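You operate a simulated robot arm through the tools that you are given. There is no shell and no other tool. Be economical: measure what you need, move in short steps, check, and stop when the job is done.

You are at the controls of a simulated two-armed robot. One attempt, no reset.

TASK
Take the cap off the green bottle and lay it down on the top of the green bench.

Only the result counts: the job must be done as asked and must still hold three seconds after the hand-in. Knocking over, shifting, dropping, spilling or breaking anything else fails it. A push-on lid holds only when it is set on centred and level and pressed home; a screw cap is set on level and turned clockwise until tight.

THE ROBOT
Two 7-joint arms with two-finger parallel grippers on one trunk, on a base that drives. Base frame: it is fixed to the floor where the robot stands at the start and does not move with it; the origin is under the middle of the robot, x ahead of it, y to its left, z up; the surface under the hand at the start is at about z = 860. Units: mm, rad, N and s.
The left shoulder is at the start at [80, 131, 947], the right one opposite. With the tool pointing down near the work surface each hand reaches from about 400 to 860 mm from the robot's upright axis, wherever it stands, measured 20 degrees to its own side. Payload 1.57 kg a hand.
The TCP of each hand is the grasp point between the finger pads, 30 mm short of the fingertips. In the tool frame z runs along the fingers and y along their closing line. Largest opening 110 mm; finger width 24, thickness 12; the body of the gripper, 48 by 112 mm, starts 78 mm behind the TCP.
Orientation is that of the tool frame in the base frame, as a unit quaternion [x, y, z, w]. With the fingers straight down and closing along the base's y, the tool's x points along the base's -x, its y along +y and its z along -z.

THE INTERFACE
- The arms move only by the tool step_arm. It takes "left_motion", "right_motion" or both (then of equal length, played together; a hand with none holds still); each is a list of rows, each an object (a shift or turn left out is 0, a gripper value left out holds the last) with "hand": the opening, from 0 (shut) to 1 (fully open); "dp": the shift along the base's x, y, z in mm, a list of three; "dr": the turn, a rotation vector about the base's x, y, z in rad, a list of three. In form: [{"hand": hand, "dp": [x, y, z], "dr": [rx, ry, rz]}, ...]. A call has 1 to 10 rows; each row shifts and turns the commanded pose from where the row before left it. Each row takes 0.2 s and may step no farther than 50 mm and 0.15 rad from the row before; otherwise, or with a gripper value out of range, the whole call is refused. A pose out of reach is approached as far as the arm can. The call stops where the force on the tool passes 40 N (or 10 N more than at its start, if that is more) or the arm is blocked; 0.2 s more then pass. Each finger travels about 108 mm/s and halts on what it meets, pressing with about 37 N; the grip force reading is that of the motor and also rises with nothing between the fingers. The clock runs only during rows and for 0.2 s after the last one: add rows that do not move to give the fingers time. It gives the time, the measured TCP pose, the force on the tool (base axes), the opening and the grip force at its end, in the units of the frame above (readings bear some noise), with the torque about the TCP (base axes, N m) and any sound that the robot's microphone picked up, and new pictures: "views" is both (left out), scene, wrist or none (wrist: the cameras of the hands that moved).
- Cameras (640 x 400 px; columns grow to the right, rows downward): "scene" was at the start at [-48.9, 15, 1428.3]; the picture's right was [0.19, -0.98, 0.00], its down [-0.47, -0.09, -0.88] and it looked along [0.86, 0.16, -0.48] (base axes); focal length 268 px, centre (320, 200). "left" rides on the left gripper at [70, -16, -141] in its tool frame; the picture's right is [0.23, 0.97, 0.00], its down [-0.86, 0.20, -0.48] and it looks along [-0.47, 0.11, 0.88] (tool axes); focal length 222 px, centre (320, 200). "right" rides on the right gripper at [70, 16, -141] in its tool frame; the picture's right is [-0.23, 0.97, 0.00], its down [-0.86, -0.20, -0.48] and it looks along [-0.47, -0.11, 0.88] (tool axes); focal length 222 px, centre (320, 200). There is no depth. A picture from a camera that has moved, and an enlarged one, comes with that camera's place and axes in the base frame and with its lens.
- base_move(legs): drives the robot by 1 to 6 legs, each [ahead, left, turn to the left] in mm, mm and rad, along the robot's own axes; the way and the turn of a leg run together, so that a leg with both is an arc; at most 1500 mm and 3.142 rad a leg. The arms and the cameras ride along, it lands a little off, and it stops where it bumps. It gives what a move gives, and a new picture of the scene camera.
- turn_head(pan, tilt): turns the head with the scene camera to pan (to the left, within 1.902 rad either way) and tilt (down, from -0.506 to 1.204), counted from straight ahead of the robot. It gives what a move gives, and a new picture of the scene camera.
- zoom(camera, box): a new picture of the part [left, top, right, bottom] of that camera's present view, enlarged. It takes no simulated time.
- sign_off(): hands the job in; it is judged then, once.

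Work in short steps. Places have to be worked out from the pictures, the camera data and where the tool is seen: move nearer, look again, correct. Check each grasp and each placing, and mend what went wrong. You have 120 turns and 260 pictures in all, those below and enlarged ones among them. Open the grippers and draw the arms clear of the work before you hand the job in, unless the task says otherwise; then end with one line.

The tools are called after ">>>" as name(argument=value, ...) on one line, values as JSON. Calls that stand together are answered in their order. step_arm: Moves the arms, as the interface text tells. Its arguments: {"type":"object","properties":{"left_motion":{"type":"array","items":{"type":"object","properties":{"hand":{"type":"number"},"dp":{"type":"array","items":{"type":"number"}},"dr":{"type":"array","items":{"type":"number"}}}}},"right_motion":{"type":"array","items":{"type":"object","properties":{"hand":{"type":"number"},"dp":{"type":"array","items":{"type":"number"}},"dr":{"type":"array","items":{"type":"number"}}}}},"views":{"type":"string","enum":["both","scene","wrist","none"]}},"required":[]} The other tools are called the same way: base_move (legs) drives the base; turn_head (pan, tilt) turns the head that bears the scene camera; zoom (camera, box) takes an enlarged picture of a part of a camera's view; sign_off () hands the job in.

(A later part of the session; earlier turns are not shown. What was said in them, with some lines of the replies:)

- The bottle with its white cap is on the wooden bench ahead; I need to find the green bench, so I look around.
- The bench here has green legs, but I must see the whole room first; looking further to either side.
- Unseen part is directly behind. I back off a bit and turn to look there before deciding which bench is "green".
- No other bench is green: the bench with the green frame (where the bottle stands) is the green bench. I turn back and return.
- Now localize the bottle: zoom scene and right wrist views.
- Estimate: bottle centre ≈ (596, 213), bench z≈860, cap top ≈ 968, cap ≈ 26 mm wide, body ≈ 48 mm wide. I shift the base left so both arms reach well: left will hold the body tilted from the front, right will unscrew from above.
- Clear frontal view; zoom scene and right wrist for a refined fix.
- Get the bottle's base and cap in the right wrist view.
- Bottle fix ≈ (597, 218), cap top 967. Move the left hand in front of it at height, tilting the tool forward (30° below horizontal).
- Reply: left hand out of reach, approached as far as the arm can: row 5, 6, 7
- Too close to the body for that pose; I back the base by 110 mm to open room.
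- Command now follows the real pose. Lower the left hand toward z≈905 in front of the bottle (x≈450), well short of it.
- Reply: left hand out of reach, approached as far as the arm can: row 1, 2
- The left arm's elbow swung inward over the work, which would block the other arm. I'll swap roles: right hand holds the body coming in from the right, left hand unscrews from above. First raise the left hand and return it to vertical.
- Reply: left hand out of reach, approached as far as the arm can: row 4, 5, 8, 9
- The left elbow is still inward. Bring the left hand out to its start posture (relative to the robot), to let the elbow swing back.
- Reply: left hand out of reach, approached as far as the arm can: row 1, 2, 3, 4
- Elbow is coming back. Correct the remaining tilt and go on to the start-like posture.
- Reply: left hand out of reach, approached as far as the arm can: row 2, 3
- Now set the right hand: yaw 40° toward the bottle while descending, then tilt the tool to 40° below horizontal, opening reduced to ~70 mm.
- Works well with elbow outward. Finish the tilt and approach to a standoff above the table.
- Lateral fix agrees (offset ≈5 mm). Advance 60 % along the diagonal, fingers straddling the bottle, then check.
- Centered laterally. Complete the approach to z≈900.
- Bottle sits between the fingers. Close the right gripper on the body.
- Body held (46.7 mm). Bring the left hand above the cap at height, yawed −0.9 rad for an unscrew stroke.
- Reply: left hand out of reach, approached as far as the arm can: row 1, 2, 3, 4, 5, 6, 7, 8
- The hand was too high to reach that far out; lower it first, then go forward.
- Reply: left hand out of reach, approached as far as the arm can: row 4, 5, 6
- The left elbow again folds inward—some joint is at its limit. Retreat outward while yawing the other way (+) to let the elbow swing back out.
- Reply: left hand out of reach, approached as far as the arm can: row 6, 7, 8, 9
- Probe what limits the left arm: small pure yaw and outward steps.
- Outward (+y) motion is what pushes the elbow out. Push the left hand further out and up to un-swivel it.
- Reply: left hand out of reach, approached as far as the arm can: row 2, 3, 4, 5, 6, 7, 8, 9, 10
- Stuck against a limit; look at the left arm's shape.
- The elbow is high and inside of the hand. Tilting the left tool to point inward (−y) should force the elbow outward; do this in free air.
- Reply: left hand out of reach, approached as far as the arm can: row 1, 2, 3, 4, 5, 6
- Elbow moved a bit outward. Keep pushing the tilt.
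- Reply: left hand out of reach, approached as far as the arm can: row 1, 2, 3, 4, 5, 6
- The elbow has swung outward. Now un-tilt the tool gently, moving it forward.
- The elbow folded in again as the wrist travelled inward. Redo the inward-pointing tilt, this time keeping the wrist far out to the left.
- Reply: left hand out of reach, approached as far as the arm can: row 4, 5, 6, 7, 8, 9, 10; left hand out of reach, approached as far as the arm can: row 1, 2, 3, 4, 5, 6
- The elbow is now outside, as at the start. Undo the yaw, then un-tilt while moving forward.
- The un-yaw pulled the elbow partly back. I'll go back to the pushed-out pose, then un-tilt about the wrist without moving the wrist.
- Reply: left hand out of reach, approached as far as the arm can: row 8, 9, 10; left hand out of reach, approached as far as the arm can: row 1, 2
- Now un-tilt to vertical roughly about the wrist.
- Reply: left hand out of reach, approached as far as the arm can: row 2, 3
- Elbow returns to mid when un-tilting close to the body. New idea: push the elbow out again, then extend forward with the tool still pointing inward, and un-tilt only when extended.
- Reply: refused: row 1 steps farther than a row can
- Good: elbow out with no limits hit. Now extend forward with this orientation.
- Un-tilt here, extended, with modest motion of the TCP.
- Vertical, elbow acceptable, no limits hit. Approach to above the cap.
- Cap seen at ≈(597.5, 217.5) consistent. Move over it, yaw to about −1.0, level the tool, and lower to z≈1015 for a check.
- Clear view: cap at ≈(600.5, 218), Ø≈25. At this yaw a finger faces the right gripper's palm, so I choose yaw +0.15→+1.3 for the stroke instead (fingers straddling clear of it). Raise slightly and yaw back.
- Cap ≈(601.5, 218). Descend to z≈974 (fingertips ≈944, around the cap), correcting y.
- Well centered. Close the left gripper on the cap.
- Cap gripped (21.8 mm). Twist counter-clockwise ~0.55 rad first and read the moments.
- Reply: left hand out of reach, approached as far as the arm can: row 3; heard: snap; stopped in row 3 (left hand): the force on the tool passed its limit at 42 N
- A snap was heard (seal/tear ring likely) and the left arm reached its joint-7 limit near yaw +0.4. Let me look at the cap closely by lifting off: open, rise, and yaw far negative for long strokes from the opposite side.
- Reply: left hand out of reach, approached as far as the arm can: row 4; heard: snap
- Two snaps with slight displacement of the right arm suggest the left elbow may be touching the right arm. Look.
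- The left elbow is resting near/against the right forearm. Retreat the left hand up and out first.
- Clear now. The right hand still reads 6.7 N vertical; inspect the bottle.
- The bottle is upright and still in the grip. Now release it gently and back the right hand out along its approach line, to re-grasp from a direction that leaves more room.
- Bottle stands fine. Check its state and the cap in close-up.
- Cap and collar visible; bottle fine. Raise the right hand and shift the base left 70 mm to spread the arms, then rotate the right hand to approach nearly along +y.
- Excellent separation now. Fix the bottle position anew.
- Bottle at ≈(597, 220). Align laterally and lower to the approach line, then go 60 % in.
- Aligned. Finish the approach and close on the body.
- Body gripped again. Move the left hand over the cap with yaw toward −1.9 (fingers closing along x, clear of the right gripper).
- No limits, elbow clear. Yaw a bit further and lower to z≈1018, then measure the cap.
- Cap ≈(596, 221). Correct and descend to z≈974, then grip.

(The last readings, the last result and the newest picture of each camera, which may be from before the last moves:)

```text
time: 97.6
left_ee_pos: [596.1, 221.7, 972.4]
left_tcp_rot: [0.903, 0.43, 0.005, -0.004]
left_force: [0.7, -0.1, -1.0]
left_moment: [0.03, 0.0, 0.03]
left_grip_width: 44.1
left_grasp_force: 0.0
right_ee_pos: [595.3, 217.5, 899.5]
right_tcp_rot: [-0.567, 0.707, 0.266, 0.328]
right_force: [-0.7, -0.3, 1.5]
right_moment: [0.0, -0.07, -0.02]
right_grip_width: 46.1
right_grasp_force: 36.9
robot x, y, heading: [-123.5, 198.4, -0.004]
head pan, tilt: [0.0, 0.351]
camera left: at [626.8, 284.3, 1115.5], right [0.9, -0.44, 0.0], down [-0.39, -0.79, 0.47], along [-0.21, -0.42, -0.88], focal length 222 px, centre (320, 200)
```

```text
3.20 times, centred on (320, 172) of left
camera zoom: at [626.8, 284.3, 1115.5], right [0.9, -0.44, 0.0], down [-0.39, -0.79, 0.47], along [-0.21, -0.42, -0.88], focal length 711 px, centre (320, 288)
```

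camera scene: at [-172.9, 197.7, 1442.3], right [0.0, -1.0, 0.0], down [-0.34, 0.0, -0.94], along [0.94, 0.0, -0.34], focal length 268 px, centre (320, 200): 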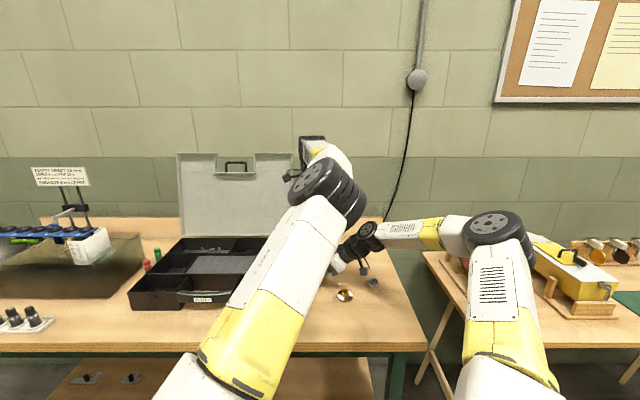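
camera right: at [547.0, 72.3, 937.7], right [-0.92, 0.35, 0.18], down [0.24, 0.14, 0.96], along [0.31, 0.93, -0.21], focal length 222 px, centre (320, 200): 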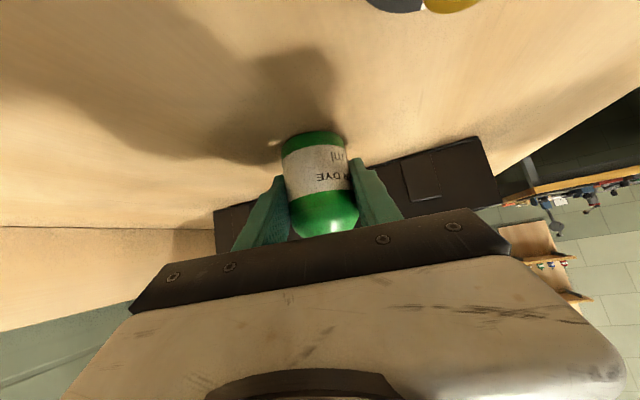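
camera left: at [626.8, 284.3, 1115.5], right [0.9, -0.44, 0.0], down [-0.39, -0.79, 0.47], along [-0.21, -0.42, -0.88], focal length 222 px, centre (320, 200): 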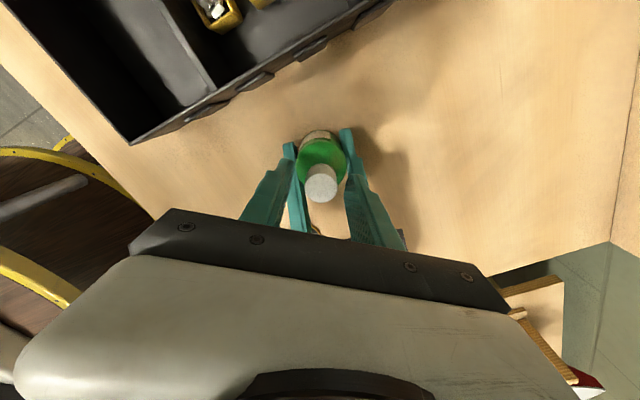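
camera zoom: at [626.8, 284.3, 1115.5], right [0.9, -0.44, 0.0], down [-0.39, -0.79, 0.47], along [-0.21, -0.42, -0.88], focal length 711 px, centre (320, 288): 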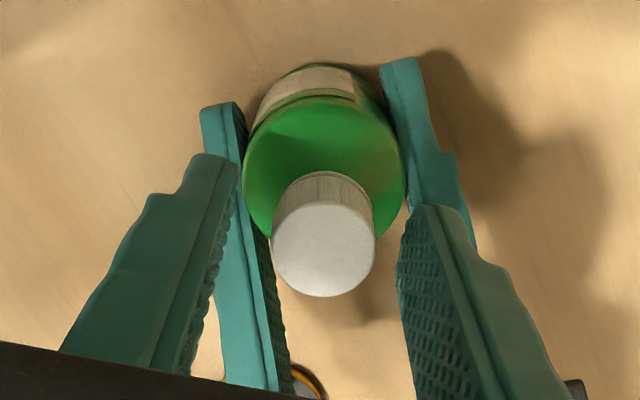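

Centered. Close on the cap and begin twisting counter-clockwise.

>>> step_arm(left_motion=[{"hand": 0.3}, {"hand": 0.22}, {"hand": 0.1}, {}, {"dr": [0, 0, 0.1]}, {"dr": [0, 0, 0.1]}, {"dr": [0, 0, 0.1], "dp": [0, 0, 0.1]}, {"dr": [0, 0, 0.1], "dp": [0, 0, 0.1]}], views="wrist")

>>> zoom(camera="left", box=[220, 110, 420, 235])

```text
time: 99.4
left_ee_pos: [595.5, 220.9, 973.9]
left_tcp_rot: [0.8, 0.601, 0.003, -0.003]
left_force: [0.0, -3.5, -1.0]
left_moment: [-0.06, -0.02, -0.02]
left_grip_width: 22.8
left_grasp_force: 35.4
right_ee_pos: [594.2, 217.8, 900.5]
right_tcp_rot: [-0.567, 0.707, 0.266, 0.329]
right_force: [0.1, 2.9, 1.7]
right_moment: [-0.17, -0.06, 0.02]
right_grip_width: 46.2
right_grasp_force: 37.1
robot x, y, heading: [-131.4, 198.5, -0.003]
head pan, tilt: [0.0, 0.351]
heard: snap
camera left: at [600.2, 291.4, 1116.3], right [1.0, -0.05, 0.0], down [-0.05, -0.88, 0.47], along [-0.03, -0.47, -0.88], focal length 222 px, centre (320, 200)
```

left: 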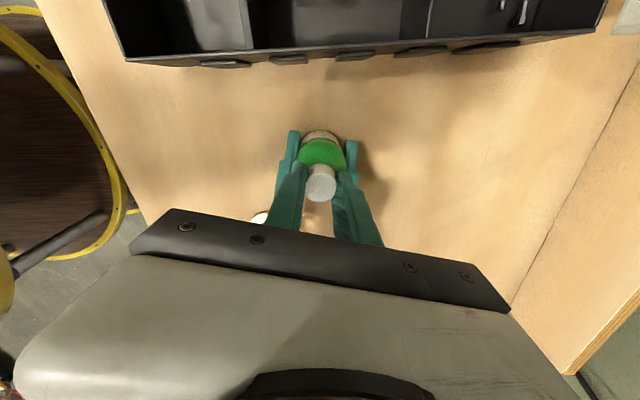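

```text
3.20 times, centred on (320, 172) of left
camera zoom: at [600.2, 291.4, 1116.3], right [1.0, -0.05, 0.0], down [-0.05, -0.88, 0.47], along [-0.03, -0.47, -0.88], focal length 711 px, centre (320, 288)
```

zoom: 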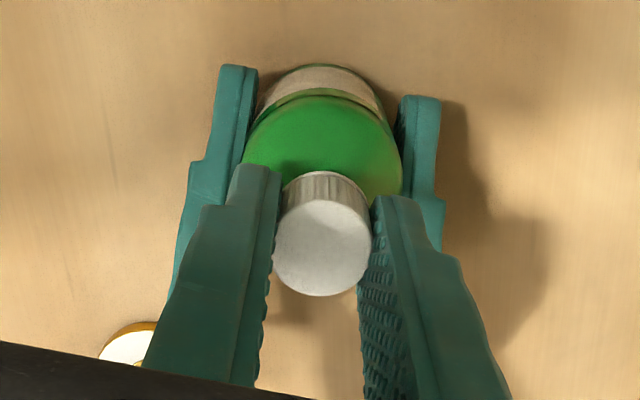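

A snap again. Test whether the cap is free: lift the left hand 4 mm slowly and read the force.

>>> step_arm(left_motion=[{"dp": [0, 0, 1]}, {"dp": [0, 0, 1]}, {"dp": [0, 0, 1]}, {"dp": [0, 0, 1]}], views="none")

>>> zoom(camera="left", box=[270, 130, 370, 195])

```text
time: 100.4
left_ee_pos: [595.4, 221.9, 978.9]
left_tcp_rot: [0.8, 0.6, 0.004, -0.004]
left_force: [1.6, -3.4, -1.0]
left_moment: [-0.07, -0.06, -0.01]
left_grip_width: 22.5
left_grasp_force: 35.6
right_ee_pos: [595.2, 218.6, 899.1]
right_tcp_rot: [-0.568, 0.707, 0.266, 0.328]
right_force: [-2.1, 4.4, 2.8]
right_moment: [-0.21, -0.16, 0.01]
right_grip_width: 46.3
right_grasp_force: 36.5
robot x, y, heading: [-124.2, 199.8, -0.003]
head pan, tilt: [0.0, 0.351]
```

```text
6.15 times, centred on (320, 162) of left
camera zoom: at [600.3, 291.3, 1121.7], right [1.0, -0.05, 0.0], down [-0.05, -0.88, 0.47], along [-0.02, -0.47, -0.88], focal length 1367 px, centre (320, 431)
```

zoom: 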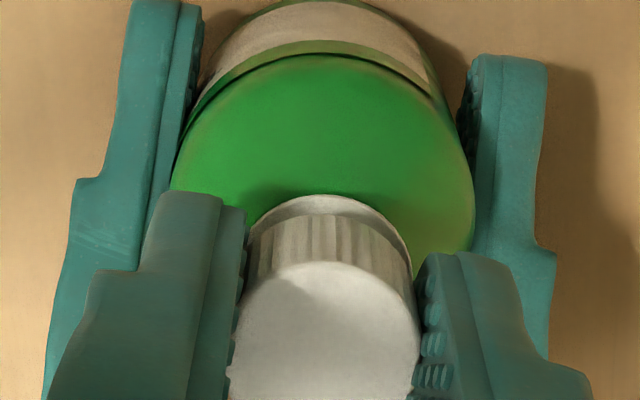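

The hand rose 5 mm with almost no force: the cap is coming off. Lift further and check.

>>> step_arm(left_motion=[{"dp": [0, 0, 3]}, {"dp": [0, 0, 4]}, {"dp": [0, 0, 8]}, {"dp": [0, 0, 15]}, {"dp": [0, 0, 20]}, {"dp": [0, 0, 20]}, {}], views="both")

>>> zoom(camera="left", box=[220, 90, 420, 215])

>>> zoom(camera="right", box=[220, 110, 420, 235])

```text
time: 102.0
left_ee_pos: [596.3, 220.7, 1048.6]
left_tcp_rot: [0.8, 0.601, 0.004, -0.004]
left_force: [0.4, -0.4, 0.6]
left_moment: [0.02, 0.0, -0.05]
left_grip_width: 22.4
left_grasp_force: 35.3
right_ee_pos: [595.5, 217.9, 899.7]
right_tcp_rot: [-0.567, 0.707, 0.266, 0.328]
right_force: [0.7, -1.7, 3.5]
right_moment: [-0.05, -0.09, -0.01]
right_grip_width: 46.4
right_grasp_force: 36.7
robot x, y, heading: [-130.0, 201.3, 0.001]
head pan, tilt: [0.0, 0.351]
camera scene: at [-172.9, 197.5, 1442.3], right [0.0, -1.0, 0.0], down [-0.34, 0.0, -0.94], along [0.94, 0.0, -0.34], focal length 268 px, centre (320, 200)
camera left: at [600.6, 290.5, 1192.1], right [1.0, -0.05, 0.0], down [-0.05, -0.88, 0.47], along [-0.03, -0.47, -0.88], focal length 222 px, centre (320, 200)
```

scene: 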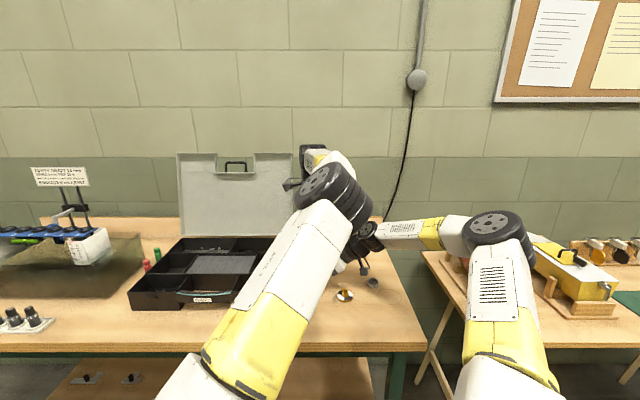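
left: 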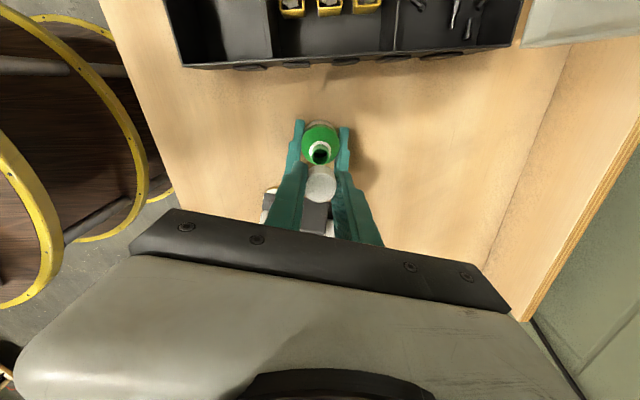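

```text
3.20 times, centred on (320, 152) of left
camera zoom: at [600.6, 290.5, 1192.1], right [1.0, -0.05, 0.0], down [-0.05, -0.88, 0.47], along [-0.03, -0.47, -0.88], focal length 711 px, centre (320, 352)
```

zoom: 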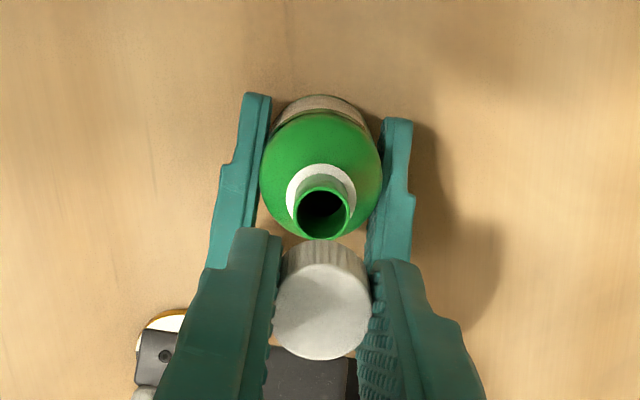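

```text
3.20 times, centred on (320, 172) of right
camera zoom: at [547.0, 71.8, 937.7], right [-0.92, 0.35, 0.18], down [0.24, 0.14, 0.96], along [0.31, 0.93, -0.21], focal length 711 px, centre (320, 288)
```

zoom: 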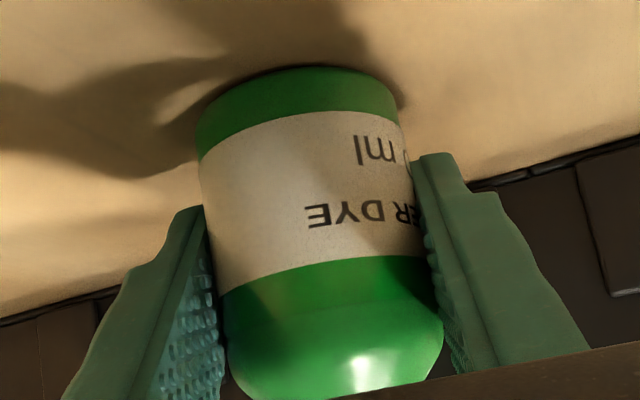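

The cap is off and in the left gripper; the bottle's neck is open and upright. Carry the cap to the free spot in front of the bottle at about (490, 225).

>>> step_arm(left_motion=[{"dp": [-27, 1, 5]}, {"dp": [-27, 1, 0]}, {"dp": [-27, 1, 0]}, {"dp": [-25, 1, 0]}, {}], views="both")

>>> step_arm(right_motion=[{"hand": 0.5}, {"hand": 0.65}, {}, {"dp": [-3.4, -15.7, 13]}, {"dp": [-3.4, -15.7, 13]}, {"dp": [-3.4, -15.7, 13]}, {"dp": [-5, -22, 19]}, {"dp": [-5, -22, 19]}, {}], views="both")

```text
time: 103.2
left_ee_pos: [491.2, 224.8, 1057.3]
left_tcp_rot: [0.8, 0.6, 0.003, -0.003]
left_force: [0.6, 0.0, -0.5]
left_moment: [-0.01, 0.04, 0.01]
left_grip_width: 22.2
left_grasp_force: 35.2
right_ee_pos: [594.8, 218.1, 900.7]
right_tcp_rot: [-0.568, 0.707, 0.266, 0.328]
right_force: [0.5, 0.3, 3.2]
right_moment: [-0.02, -0.01, 0.02]
right_grip_width: 46.1
right_grasp_force: 37.5
robot x, y, heading: [-128.1, 199.3, 0.001]
head pan, tilt: [0.0, 0.351]
camera scene: at [-172.9, 197.6, 1442.3], right [0.0, -1.0, 0.0], down [-0.34, 0.0, -0.94], along [0.94, 0.0, -0.34], focal length 268 px, centre (320, 200)
camera left: at [495.7, 294.8, 1199.7], right [1.0, -0.05, 0.0], down [-0.05, -0.88, 0.47], along [-0.03, -0.47, -0.88], focal length 222 px, centre (320, 200)
```

scene: 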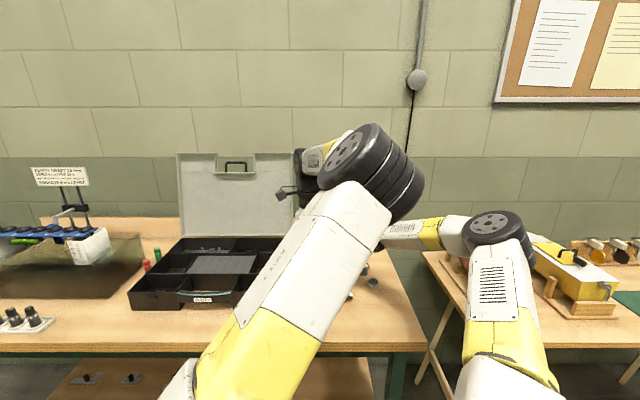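
left: 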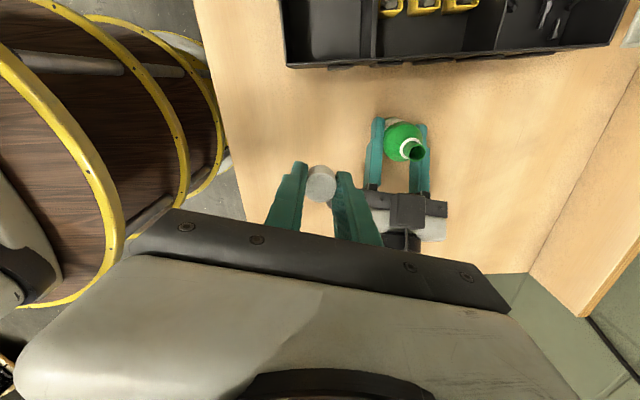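

```text
time: 105.2
left_ee_pos: [490.9, 223.7, 1057.2]
left_tcp_rot: [0.8, 0.6, 0.004, -0.004]
left_force: [0.3, 0.2, -0.4]
left_moment: [0.02, 0.0, -0.01]
left_grip_width: 22.6
left_grasp_force: 35.3
right_ee_pos: [575.5, 126.4, 976.3]
right_tcp_rot: [-0.567, 0.707, 0.266, 0.328]
right_force: [-0.5, 0.0, -0.4]
right_moment: [0.02, -0.02, 0.02]
right_grip_width: 71.6
right_grasp_force: 0.0
robot x, y, heading: [-127.7, 200.0, -0.004]
head pan, tilt: [0.0, 0.351]
camera scene: at [-172.8, 197.6, 1442.3], right [0.0, -1.0, 0.0], down [-0.34, 0.0, -0.94], along [0.94, 0.0, -0.34], focal length 268 px, centre (320, 200)
camera right: at [527.2, -18.8, 1014.4], right [-0.92, 0.35, 0.18], down [0.24, 0.14, 0.96], along [0.31, 0.93, -0.21], focal length 222 px, centre (320, 200)
```

scene: 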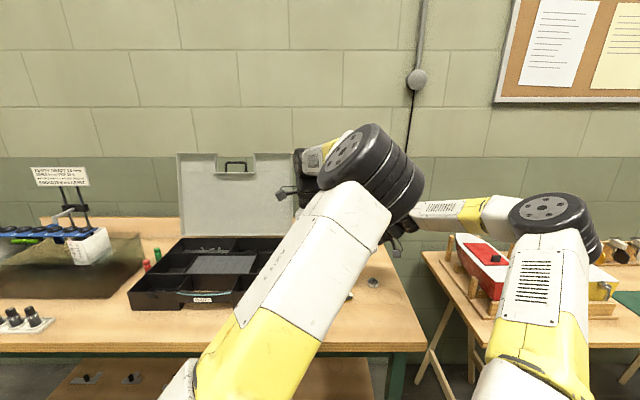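
right: 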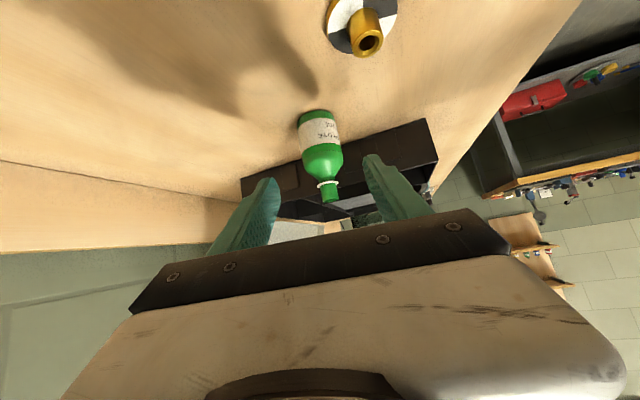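

Right released cleanly; the bottle stands open and upright. Move the right hand further out, and lower the left toward the bench in steps.

>>> step_arm(right_motion=[{"dp": [-5, -35, 20]}, {"dp": [-5, -35, 20]}, {"dp": [-5, -35, 20]}, {"dp": [-5, -35, 10]}, {}], views="none")

>>> step_arm(left_motion=[{"dp": [0, 0, -25]}, {"dp": [0, 0, -25]}, {"dp": [0, 0, -25]}, {"dp": [0, 0, -25]}, {}], views="both")

```text
time: 106.4
left_ee_pos: [491.0, 224.9, 1056.7]
left_tcp_rot: [0.8, 0.6, 0.004, -0.003]
left_force: [0.1, -0.4, 0.1]
left_moment: [-0.04, -0.02, 0.0]
left_grip_width: 22.5
left_grasp_force: 35.5
right_ee_pos: [555.2, -13.6, 1048.0]
right_tcp_rot: [-0.567, 0.706, 0.267, 0.328]
right_force: [-0.5, 0.4, 0.5]
right_moment: [0.01, 0.02, 0.01]
right_grip_width: 71.4
right_grasp_force: 0.2
robot x, y, heading: [-124.0, 198.6, -0.0]
head pan, tilt: [0.0, 0.351]
```

```text
time: 107.6
left_ee_pos: [491.4, 224.3, 955.6]
left_tcp_rot: [0.799, 0.601, 0.003, -0.004]
left_force: [-0.4, 1.2, 0.7]
left_moment: [-0.04, -0.01, 0.01]
left_grip_width: 22.2
left_grasp_force: 34.9
right_ee_pos: [556.4, -12.7, 1048.0]
right_tcp_rot: [-0.567, 0.707, 0.266, 0.328]
right_force: [-0.6, 0.3, -0.2]
right_moment: [-0.01, -0.02, 0.0]
right_grip_width: 71.2
right_grasp_force: 0.0
robot x, y, heading: [-126.1, 197.6, -0.0]
head pan, tilt: [0.0, 0.351]
camera scene: at [-172.9, 197.5, 1442.3], right [0.0, -1.0, 0.0], down [-0.34, 0.0, -0.94], along [0.94, 0.0, -0.34], focal length 268 px, centre (320, 200)
camera left: at [496.3, 294.7, 1097.9], right [1.0, -0.05, 0.0], down [-0.05, -0.88, 0.47], along [-0.03, -0.47, -0.88], focal length 222 px, centre (320, 200)
```

scene: 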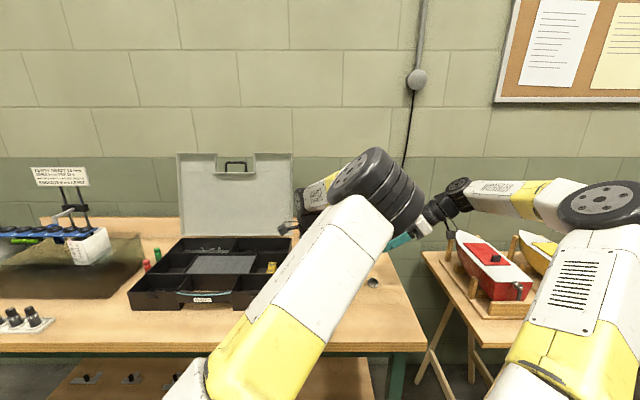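
left: 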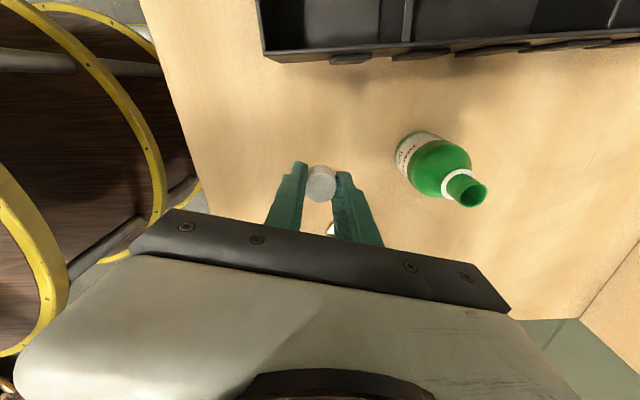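

Path clear. Lower to just above the bench, then in fine steps to contact.

>>> step_arm(left_motion=[{"dp": [0, 0, -20]}, {"dp": [0, 0, -20]}, {"dp": [0, 0, -18]}, {}], views="wrist")

>>> zoom(camera="left", box=[220, 110, 420, 235])

```text
time: 108.6
left_ee_pos: [491.9, 223.3, 895.4]
left_tcp_rot: [0.8, 0.6, 0.004, -0.004]
left_force: [0.2, 0.4, -0.7]
left_moment: [-0.01, -0.05, -0.03]
left_grip_width: 22.4
left_grasp_force: 35.1
right_ee_pos: [556.4, -13.5, 1047.1]
right_tcp_rot: [-0.567, 0.707, 0.266, 0.329]
right_force: [-0.1, -0.1, 0.1]
right_moment: [0.0, 0.01, -0.01]
right_grip_width: 71.6
right_grasp_force: 0.0
robot x, y, heading: [-130.8, 197.1, -0.001]
head pan, tilt: [0.0, 0.351]
camera left: at [495.9, 294.3, 1038.5], right [1.0, -0.05, 0.0], down [-0.05, -0.88, 0.47], along [-0.03, -0.47, -0.88], focal length 222 px, centre (320, 200)
```

left: 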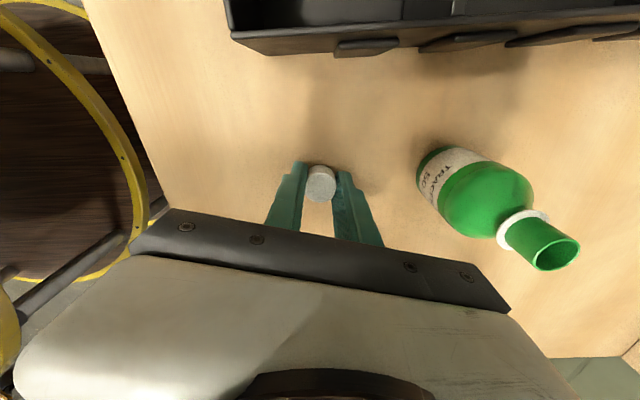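

```text
3.20 times, centred on (320, 172) of left
camera zoom: at [495.9, 294.3, 1038.5], right [1.0, -0.05, 0.0], down [-0.05, -0.88, 0.47], along [-0.03, -0.47, -0.88], focal length 711 px, centre (320, 288)
```

zoom: 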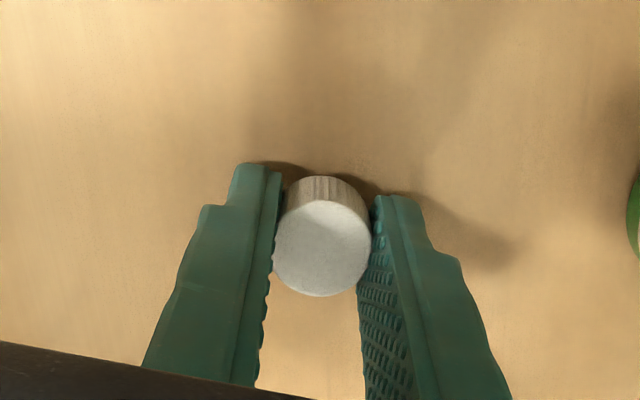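

Shadow is close; go down in 1 mm steps until contact is felt.

>>> step_arm(left_motion=[{"dp": [0, 0, -1]}, {"dp": [0, 0, -1]}, {"dp": [0, 0, -1]}, {}], views="none")

>>> zoom(camera="left", box=[270, 130, 370, 195])

```text
time: 109.6
left_ee_pos: [490.5, 224.1, 891.6]
left_tcp_rot: [0.799, 0.601, 0.003, -0.004]
left_force: [0.0, 0.3, -0.1]
left_moment: [0.01, 0.0, 0.0]
left_grip_width: 22.4
left_grasp_force: 35.7
right_ee_pos: [556.5, -13.5, 1047.1]
right_tcp_rot: [-0.567, 0.707, 0.266, 0.328]
right_force: [0.2, -0.1, -0.5]
right_moment: [0.02, -0.01, 0.02]
right_grip_width: 71.4
right_grasp_force: 0.1
robot x, y, heading: [-128.6, 198.3, -0.004]
head pan, tilt: [0.0, 0.351]
```

```text
6.15 times, centred on (320, 162) of left
camera zoom: at [495.0, 294.6, 1035.1], right [1.0, -0.05, 0.0], down [-0.05, -0.88, 0.47], along [-0.03, -0.47, -0.88], focal length 1367 px, centre (320, 431)
```

zoom: 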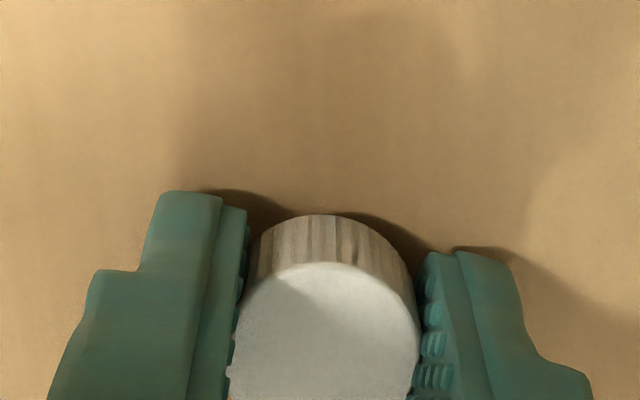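

>>> step_arm(left_motion=[{"dp": [0, 0, -0.7]}, {"dp": [0, 0, -0.7]}, {"dp": [0, 0, -0.7]}, {}], views="none")

```text
time: 110.6
left_ee_pos: [489.8, 224.2, 889.4]
left_tcp_rot: [0.799, 0.601, 0.003, -0.004]
left_force: [-0.2, -0.5, -0.3]
left_moment: [-0.04, 0.0, -0.04]
left_grip_width: 22.3
left_grasp_force: 35.4
right_ee_pos: [556.8, -13.9, 1047.4]
right_tcp_rot: [-0.567, 0.707, 0.266, 0.328]
right_force: [0.8, -1.0, 0.1]
right_moment: [0.0, 0.0, 0.01]
right_grip_width: 71.4
right_grasp_force: 0.0
robot x, y, heading: [-130.2, 199.0, -0.004]
head pan, tilt: [0.0, 0.351]
```

No contact yet; continue 0.7 mm steps.

>>> step_arm(left_motion=[{"dp": [0, 0, -0.7]}, {"dp": [0, 0, -0.7]}, {}], views="none")

>>> step_arm(left_motion=[{"dp": [0, 0, -0.7]}, {"dp": [0, 0, -0.7]}, {}], views="wrist")

>>> zoom(camera="left", box=[270, 130, 370, 195])

```text
time: 111.4
left_ee_pos: [490.5, 224.2, 890.8]
left_tcp_rot: [0.8, 0.6, 0.004, -0.004]
left_force: [-0.9, -0.1, 6.5]
left_moment: [-0.14, -0.06, -0.02]
left_grip_width: 22.7
left_grasp_force: 35.5
right_ee_pos: [556.4, -13.9, 1048.5]
right_tcp_rot: [-0.568, 0.707, 0.266, 0.328]
right_force: [-0.3, -0.6, -0.7]
right_moment: [0.02, -0.02, 0.0]
right_grip_width: 71.4
right_grasp_force: 0.1
robot x, y, heading: [-126.9, 202.3, 0.004]
head pan, tilt: [0.0, 0.351]
```

```text
time: 112.0
left_ee_pos: [489.1, 224.9, 889.1]
left_tcp_rot: [0.8, 0.6, 0.004, -0.003]
left_force: [-6.3, 0.0, 11.9]
left_moment: [-0.19, 0.08, -0.08]
left_grip_width: 22.6
left_grasp_force: 35.1
right_ee_pos: [556.9, -13.7, 1047.7]
right_tcp_rot: [-0.568, 0.707, 0.266, 0.327]
right_force: [0.9, -0.4, -0.2]
right_moment: [0.02, 0.02, 0.01]
right_grip_width: 71.5
right_grasp_force: 0.0
robot x, y, heading: [-129.8, 198.8, -0.0]
head pan, tilt: [0.0, 0.351]
stopped in row 3 (left hand): the force on the tool passed its limit at 42 N (the readings are from after the stop); the commanded pose is now the measured one
camera left: at [494.7, 294.5, 1032.6], right [1.0, -0.05, 0.0], down [-0.05, -0.88, 0.47], along [-0.02, -0.47, -0.88], focal length 222 px, centre (320, 200)
```

left: 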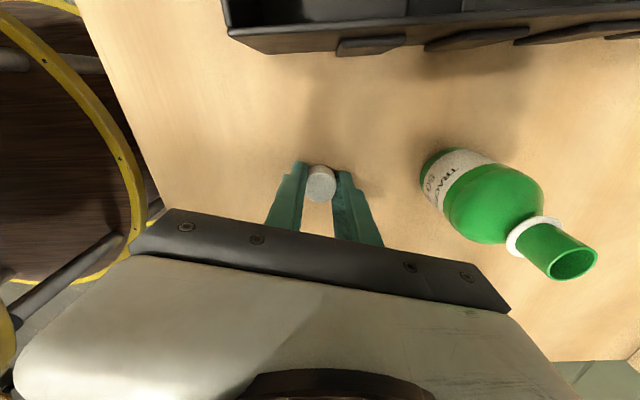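

```text
6.15 times, centred on (320, 162) of left
camera zoom: at [494.7, 294.5, 1032.6], right [1.0, -0.05, 0.0], down [-0.05, -0.88, 0.47], along [-0.02, -0.47, -0.88], focal length 1367 px, centre (320, 431)
```

zoom: 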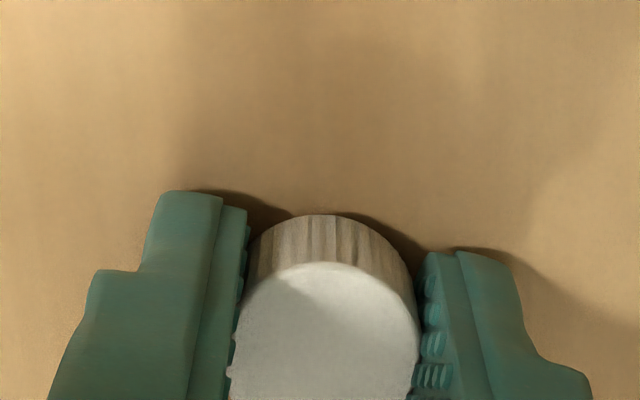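

Contact with the bench felt. Ease up slightly, open slowly, then rise straight.

>>> step_arm(left_motion=[{"dp": [0, 0, 0.5]}, {"hand": 0.25}, {"hand": 0.35}, {"hand": 0.5}, {}, {"dp": [0, 0, 15]}, {"dp": [0, 0, 25]}, {"dp": [0, 0, 30]}, {"dp": [0, 0, 30]}], views="wrist")

>>> zoom(camera="left", box=[220, 90, 500, 265])

```text
time: 114.0
left_ee_pos: [492.0, 225.4, 989.5]
left_tcp_rot: [0.799, 0.601, 0.002, -0.003]
left_force: [-0.6, 0.4, 0.5]
left_moment: [0.01, -0.03, -0.03]
left_grip_width: 55.0
left_grasp_force: 0.1
right_ee_pos: [556.6, -13.6, 1047.4]
right_tcp_rot: [-0.567, 0.707, 0.266, 0.329]
right_force: [-0.2, -0.1, -0.5]
right_moment: [-0.01, 0.03, -0.01]
right_grip_width: 71.3
right_grasp_force: 0.1
robot x, y, heading: [-130.8, 200.8, 0.002]
head pan, tilt: [0.0, 0.351]
camera left: at [496.6, 295.2, 1131.9], right [1.0, -0.05, 0.0], down [-0.05, -0.88, 0.47], along [-0.02, -0.47, -0.88], focal length 222 px, centre (320, 200)
```

left: 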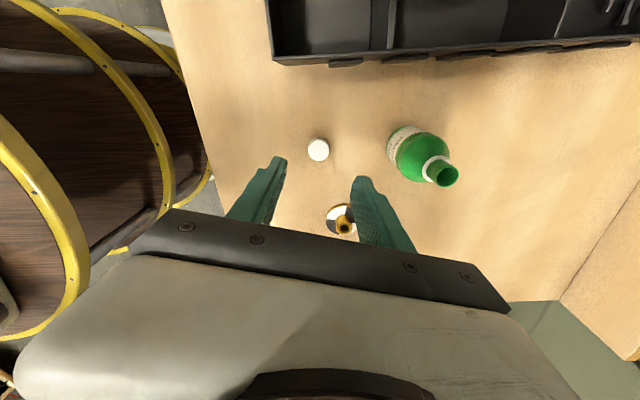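

```text
2.29 times, centred on (360, 178) of left
camera zoom: at [496.6, 295.2, 1131.9], right [1.0, -0.05, 0.0], down [-0.05, -0.88, 0.47], along [-0.02, -0.47, -0.88], focal length 508 px, centre (229, 251)
```

zoom: 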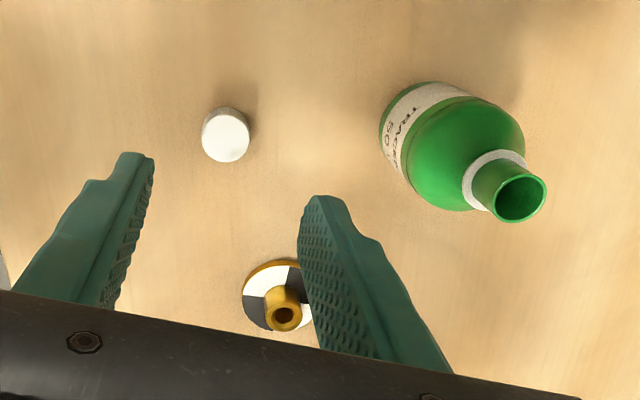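

The cap lies flat on the bench, the bottle stands upright. Draw the left arm up and clear, then take a final look.

>>> step_arm(left_motion=[{"dp": [0, 0, 40]}, {"dp": [0, 10, 40]}, {"dp": [0, 20, 30]}, {"dp": [-10, 30, 10]}, {"dp": [-10, 30, 0]}, {"dp": [-10, 30, 0]}, {}], views="none")

>>> turn_head(pan=-0.1, tilt=0.6)

```text
time: 115.7
left_ee_pos: [463.2, 346.7, 1108.4]
left_tcp_rot: [0.8, 0.6, 0.003, -0.003]
left_force: [0.3, 0.8, -0.1]
left_moment: [0.04, -0.02, 0.0]
left_grip_width: 55.3
left_grasp_force: 0.0
right_ee_pos: [556.1, -13.7, 1048.2]
right_tcp_rot: [-0.567, 0.706, 0.267, 0.328]
right_force: [0.2, 0.7, 1.0]
right_moment: [-0.03, -0.01, 0.03]
right_grip_width: 71.4
right_grasp_force: 0.1
robot x, y, heading: [-128.3, 195.8, 0.0]
head pan, tilt: [0.0, 0.351]
```

```text
time: 116.4
left_ee_pos: [463.2, 346.4, 1107.7]
left_tcp_rot: [0.8, 0.6, 0.004, -0.003]
left_force: [0.2, 0.2, -0.3]
left_moment: [0.03, -0.01, 0.01]
left_grip_width: 54.9
left_grasp_force: 0.0
right_ee_pos: [555.6, -13.2, 1048.5]
right_tcp_rot: [-0.568, 0.707, 0.266, 0.329]
right_force: [-0.6, -0.3, 0.2]
right_moment: [0.0, 0.0, 0.01]
right_grip_width: 71.6
right_grasp_force: 0.0
robot x, y, heading: [-128.5, 202.5, -0.0]
head pan, tilt: [-0.099, 0.6]
camera scene: at [-178.1, 188.8, 1419.6], right [-0.1, -0.99, 0.0], down [-0.56, 0.06, -0.83], along [0.82, -0.08, -0.56], focal length 268 px, centre (320, 200)
```

scene: 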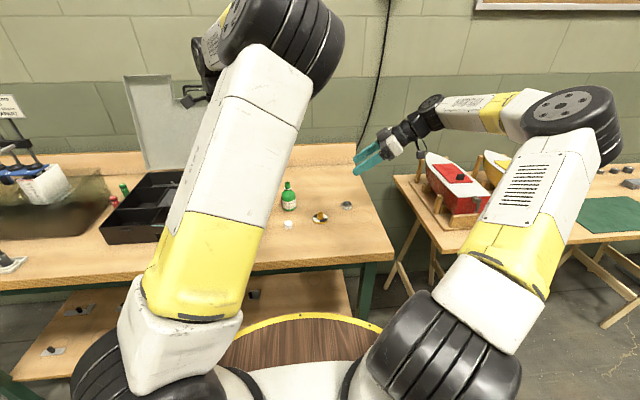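

The cap is on the green-framed bench, the bottle is upright, the grippers are open and the arms are clear. Handing in.

>>> sign_off()

```text
The job is handed in.
```

I took the cap off the green bottle and laid it flat on the top of the green-framed bench, just in front of the bottle. No other bench in the room was green, so I took this one as the green bench. The bottle is upright and within a few millimetres of where it stood, though it turned slightly while I held it. Both grippers are open and the arms are clear.
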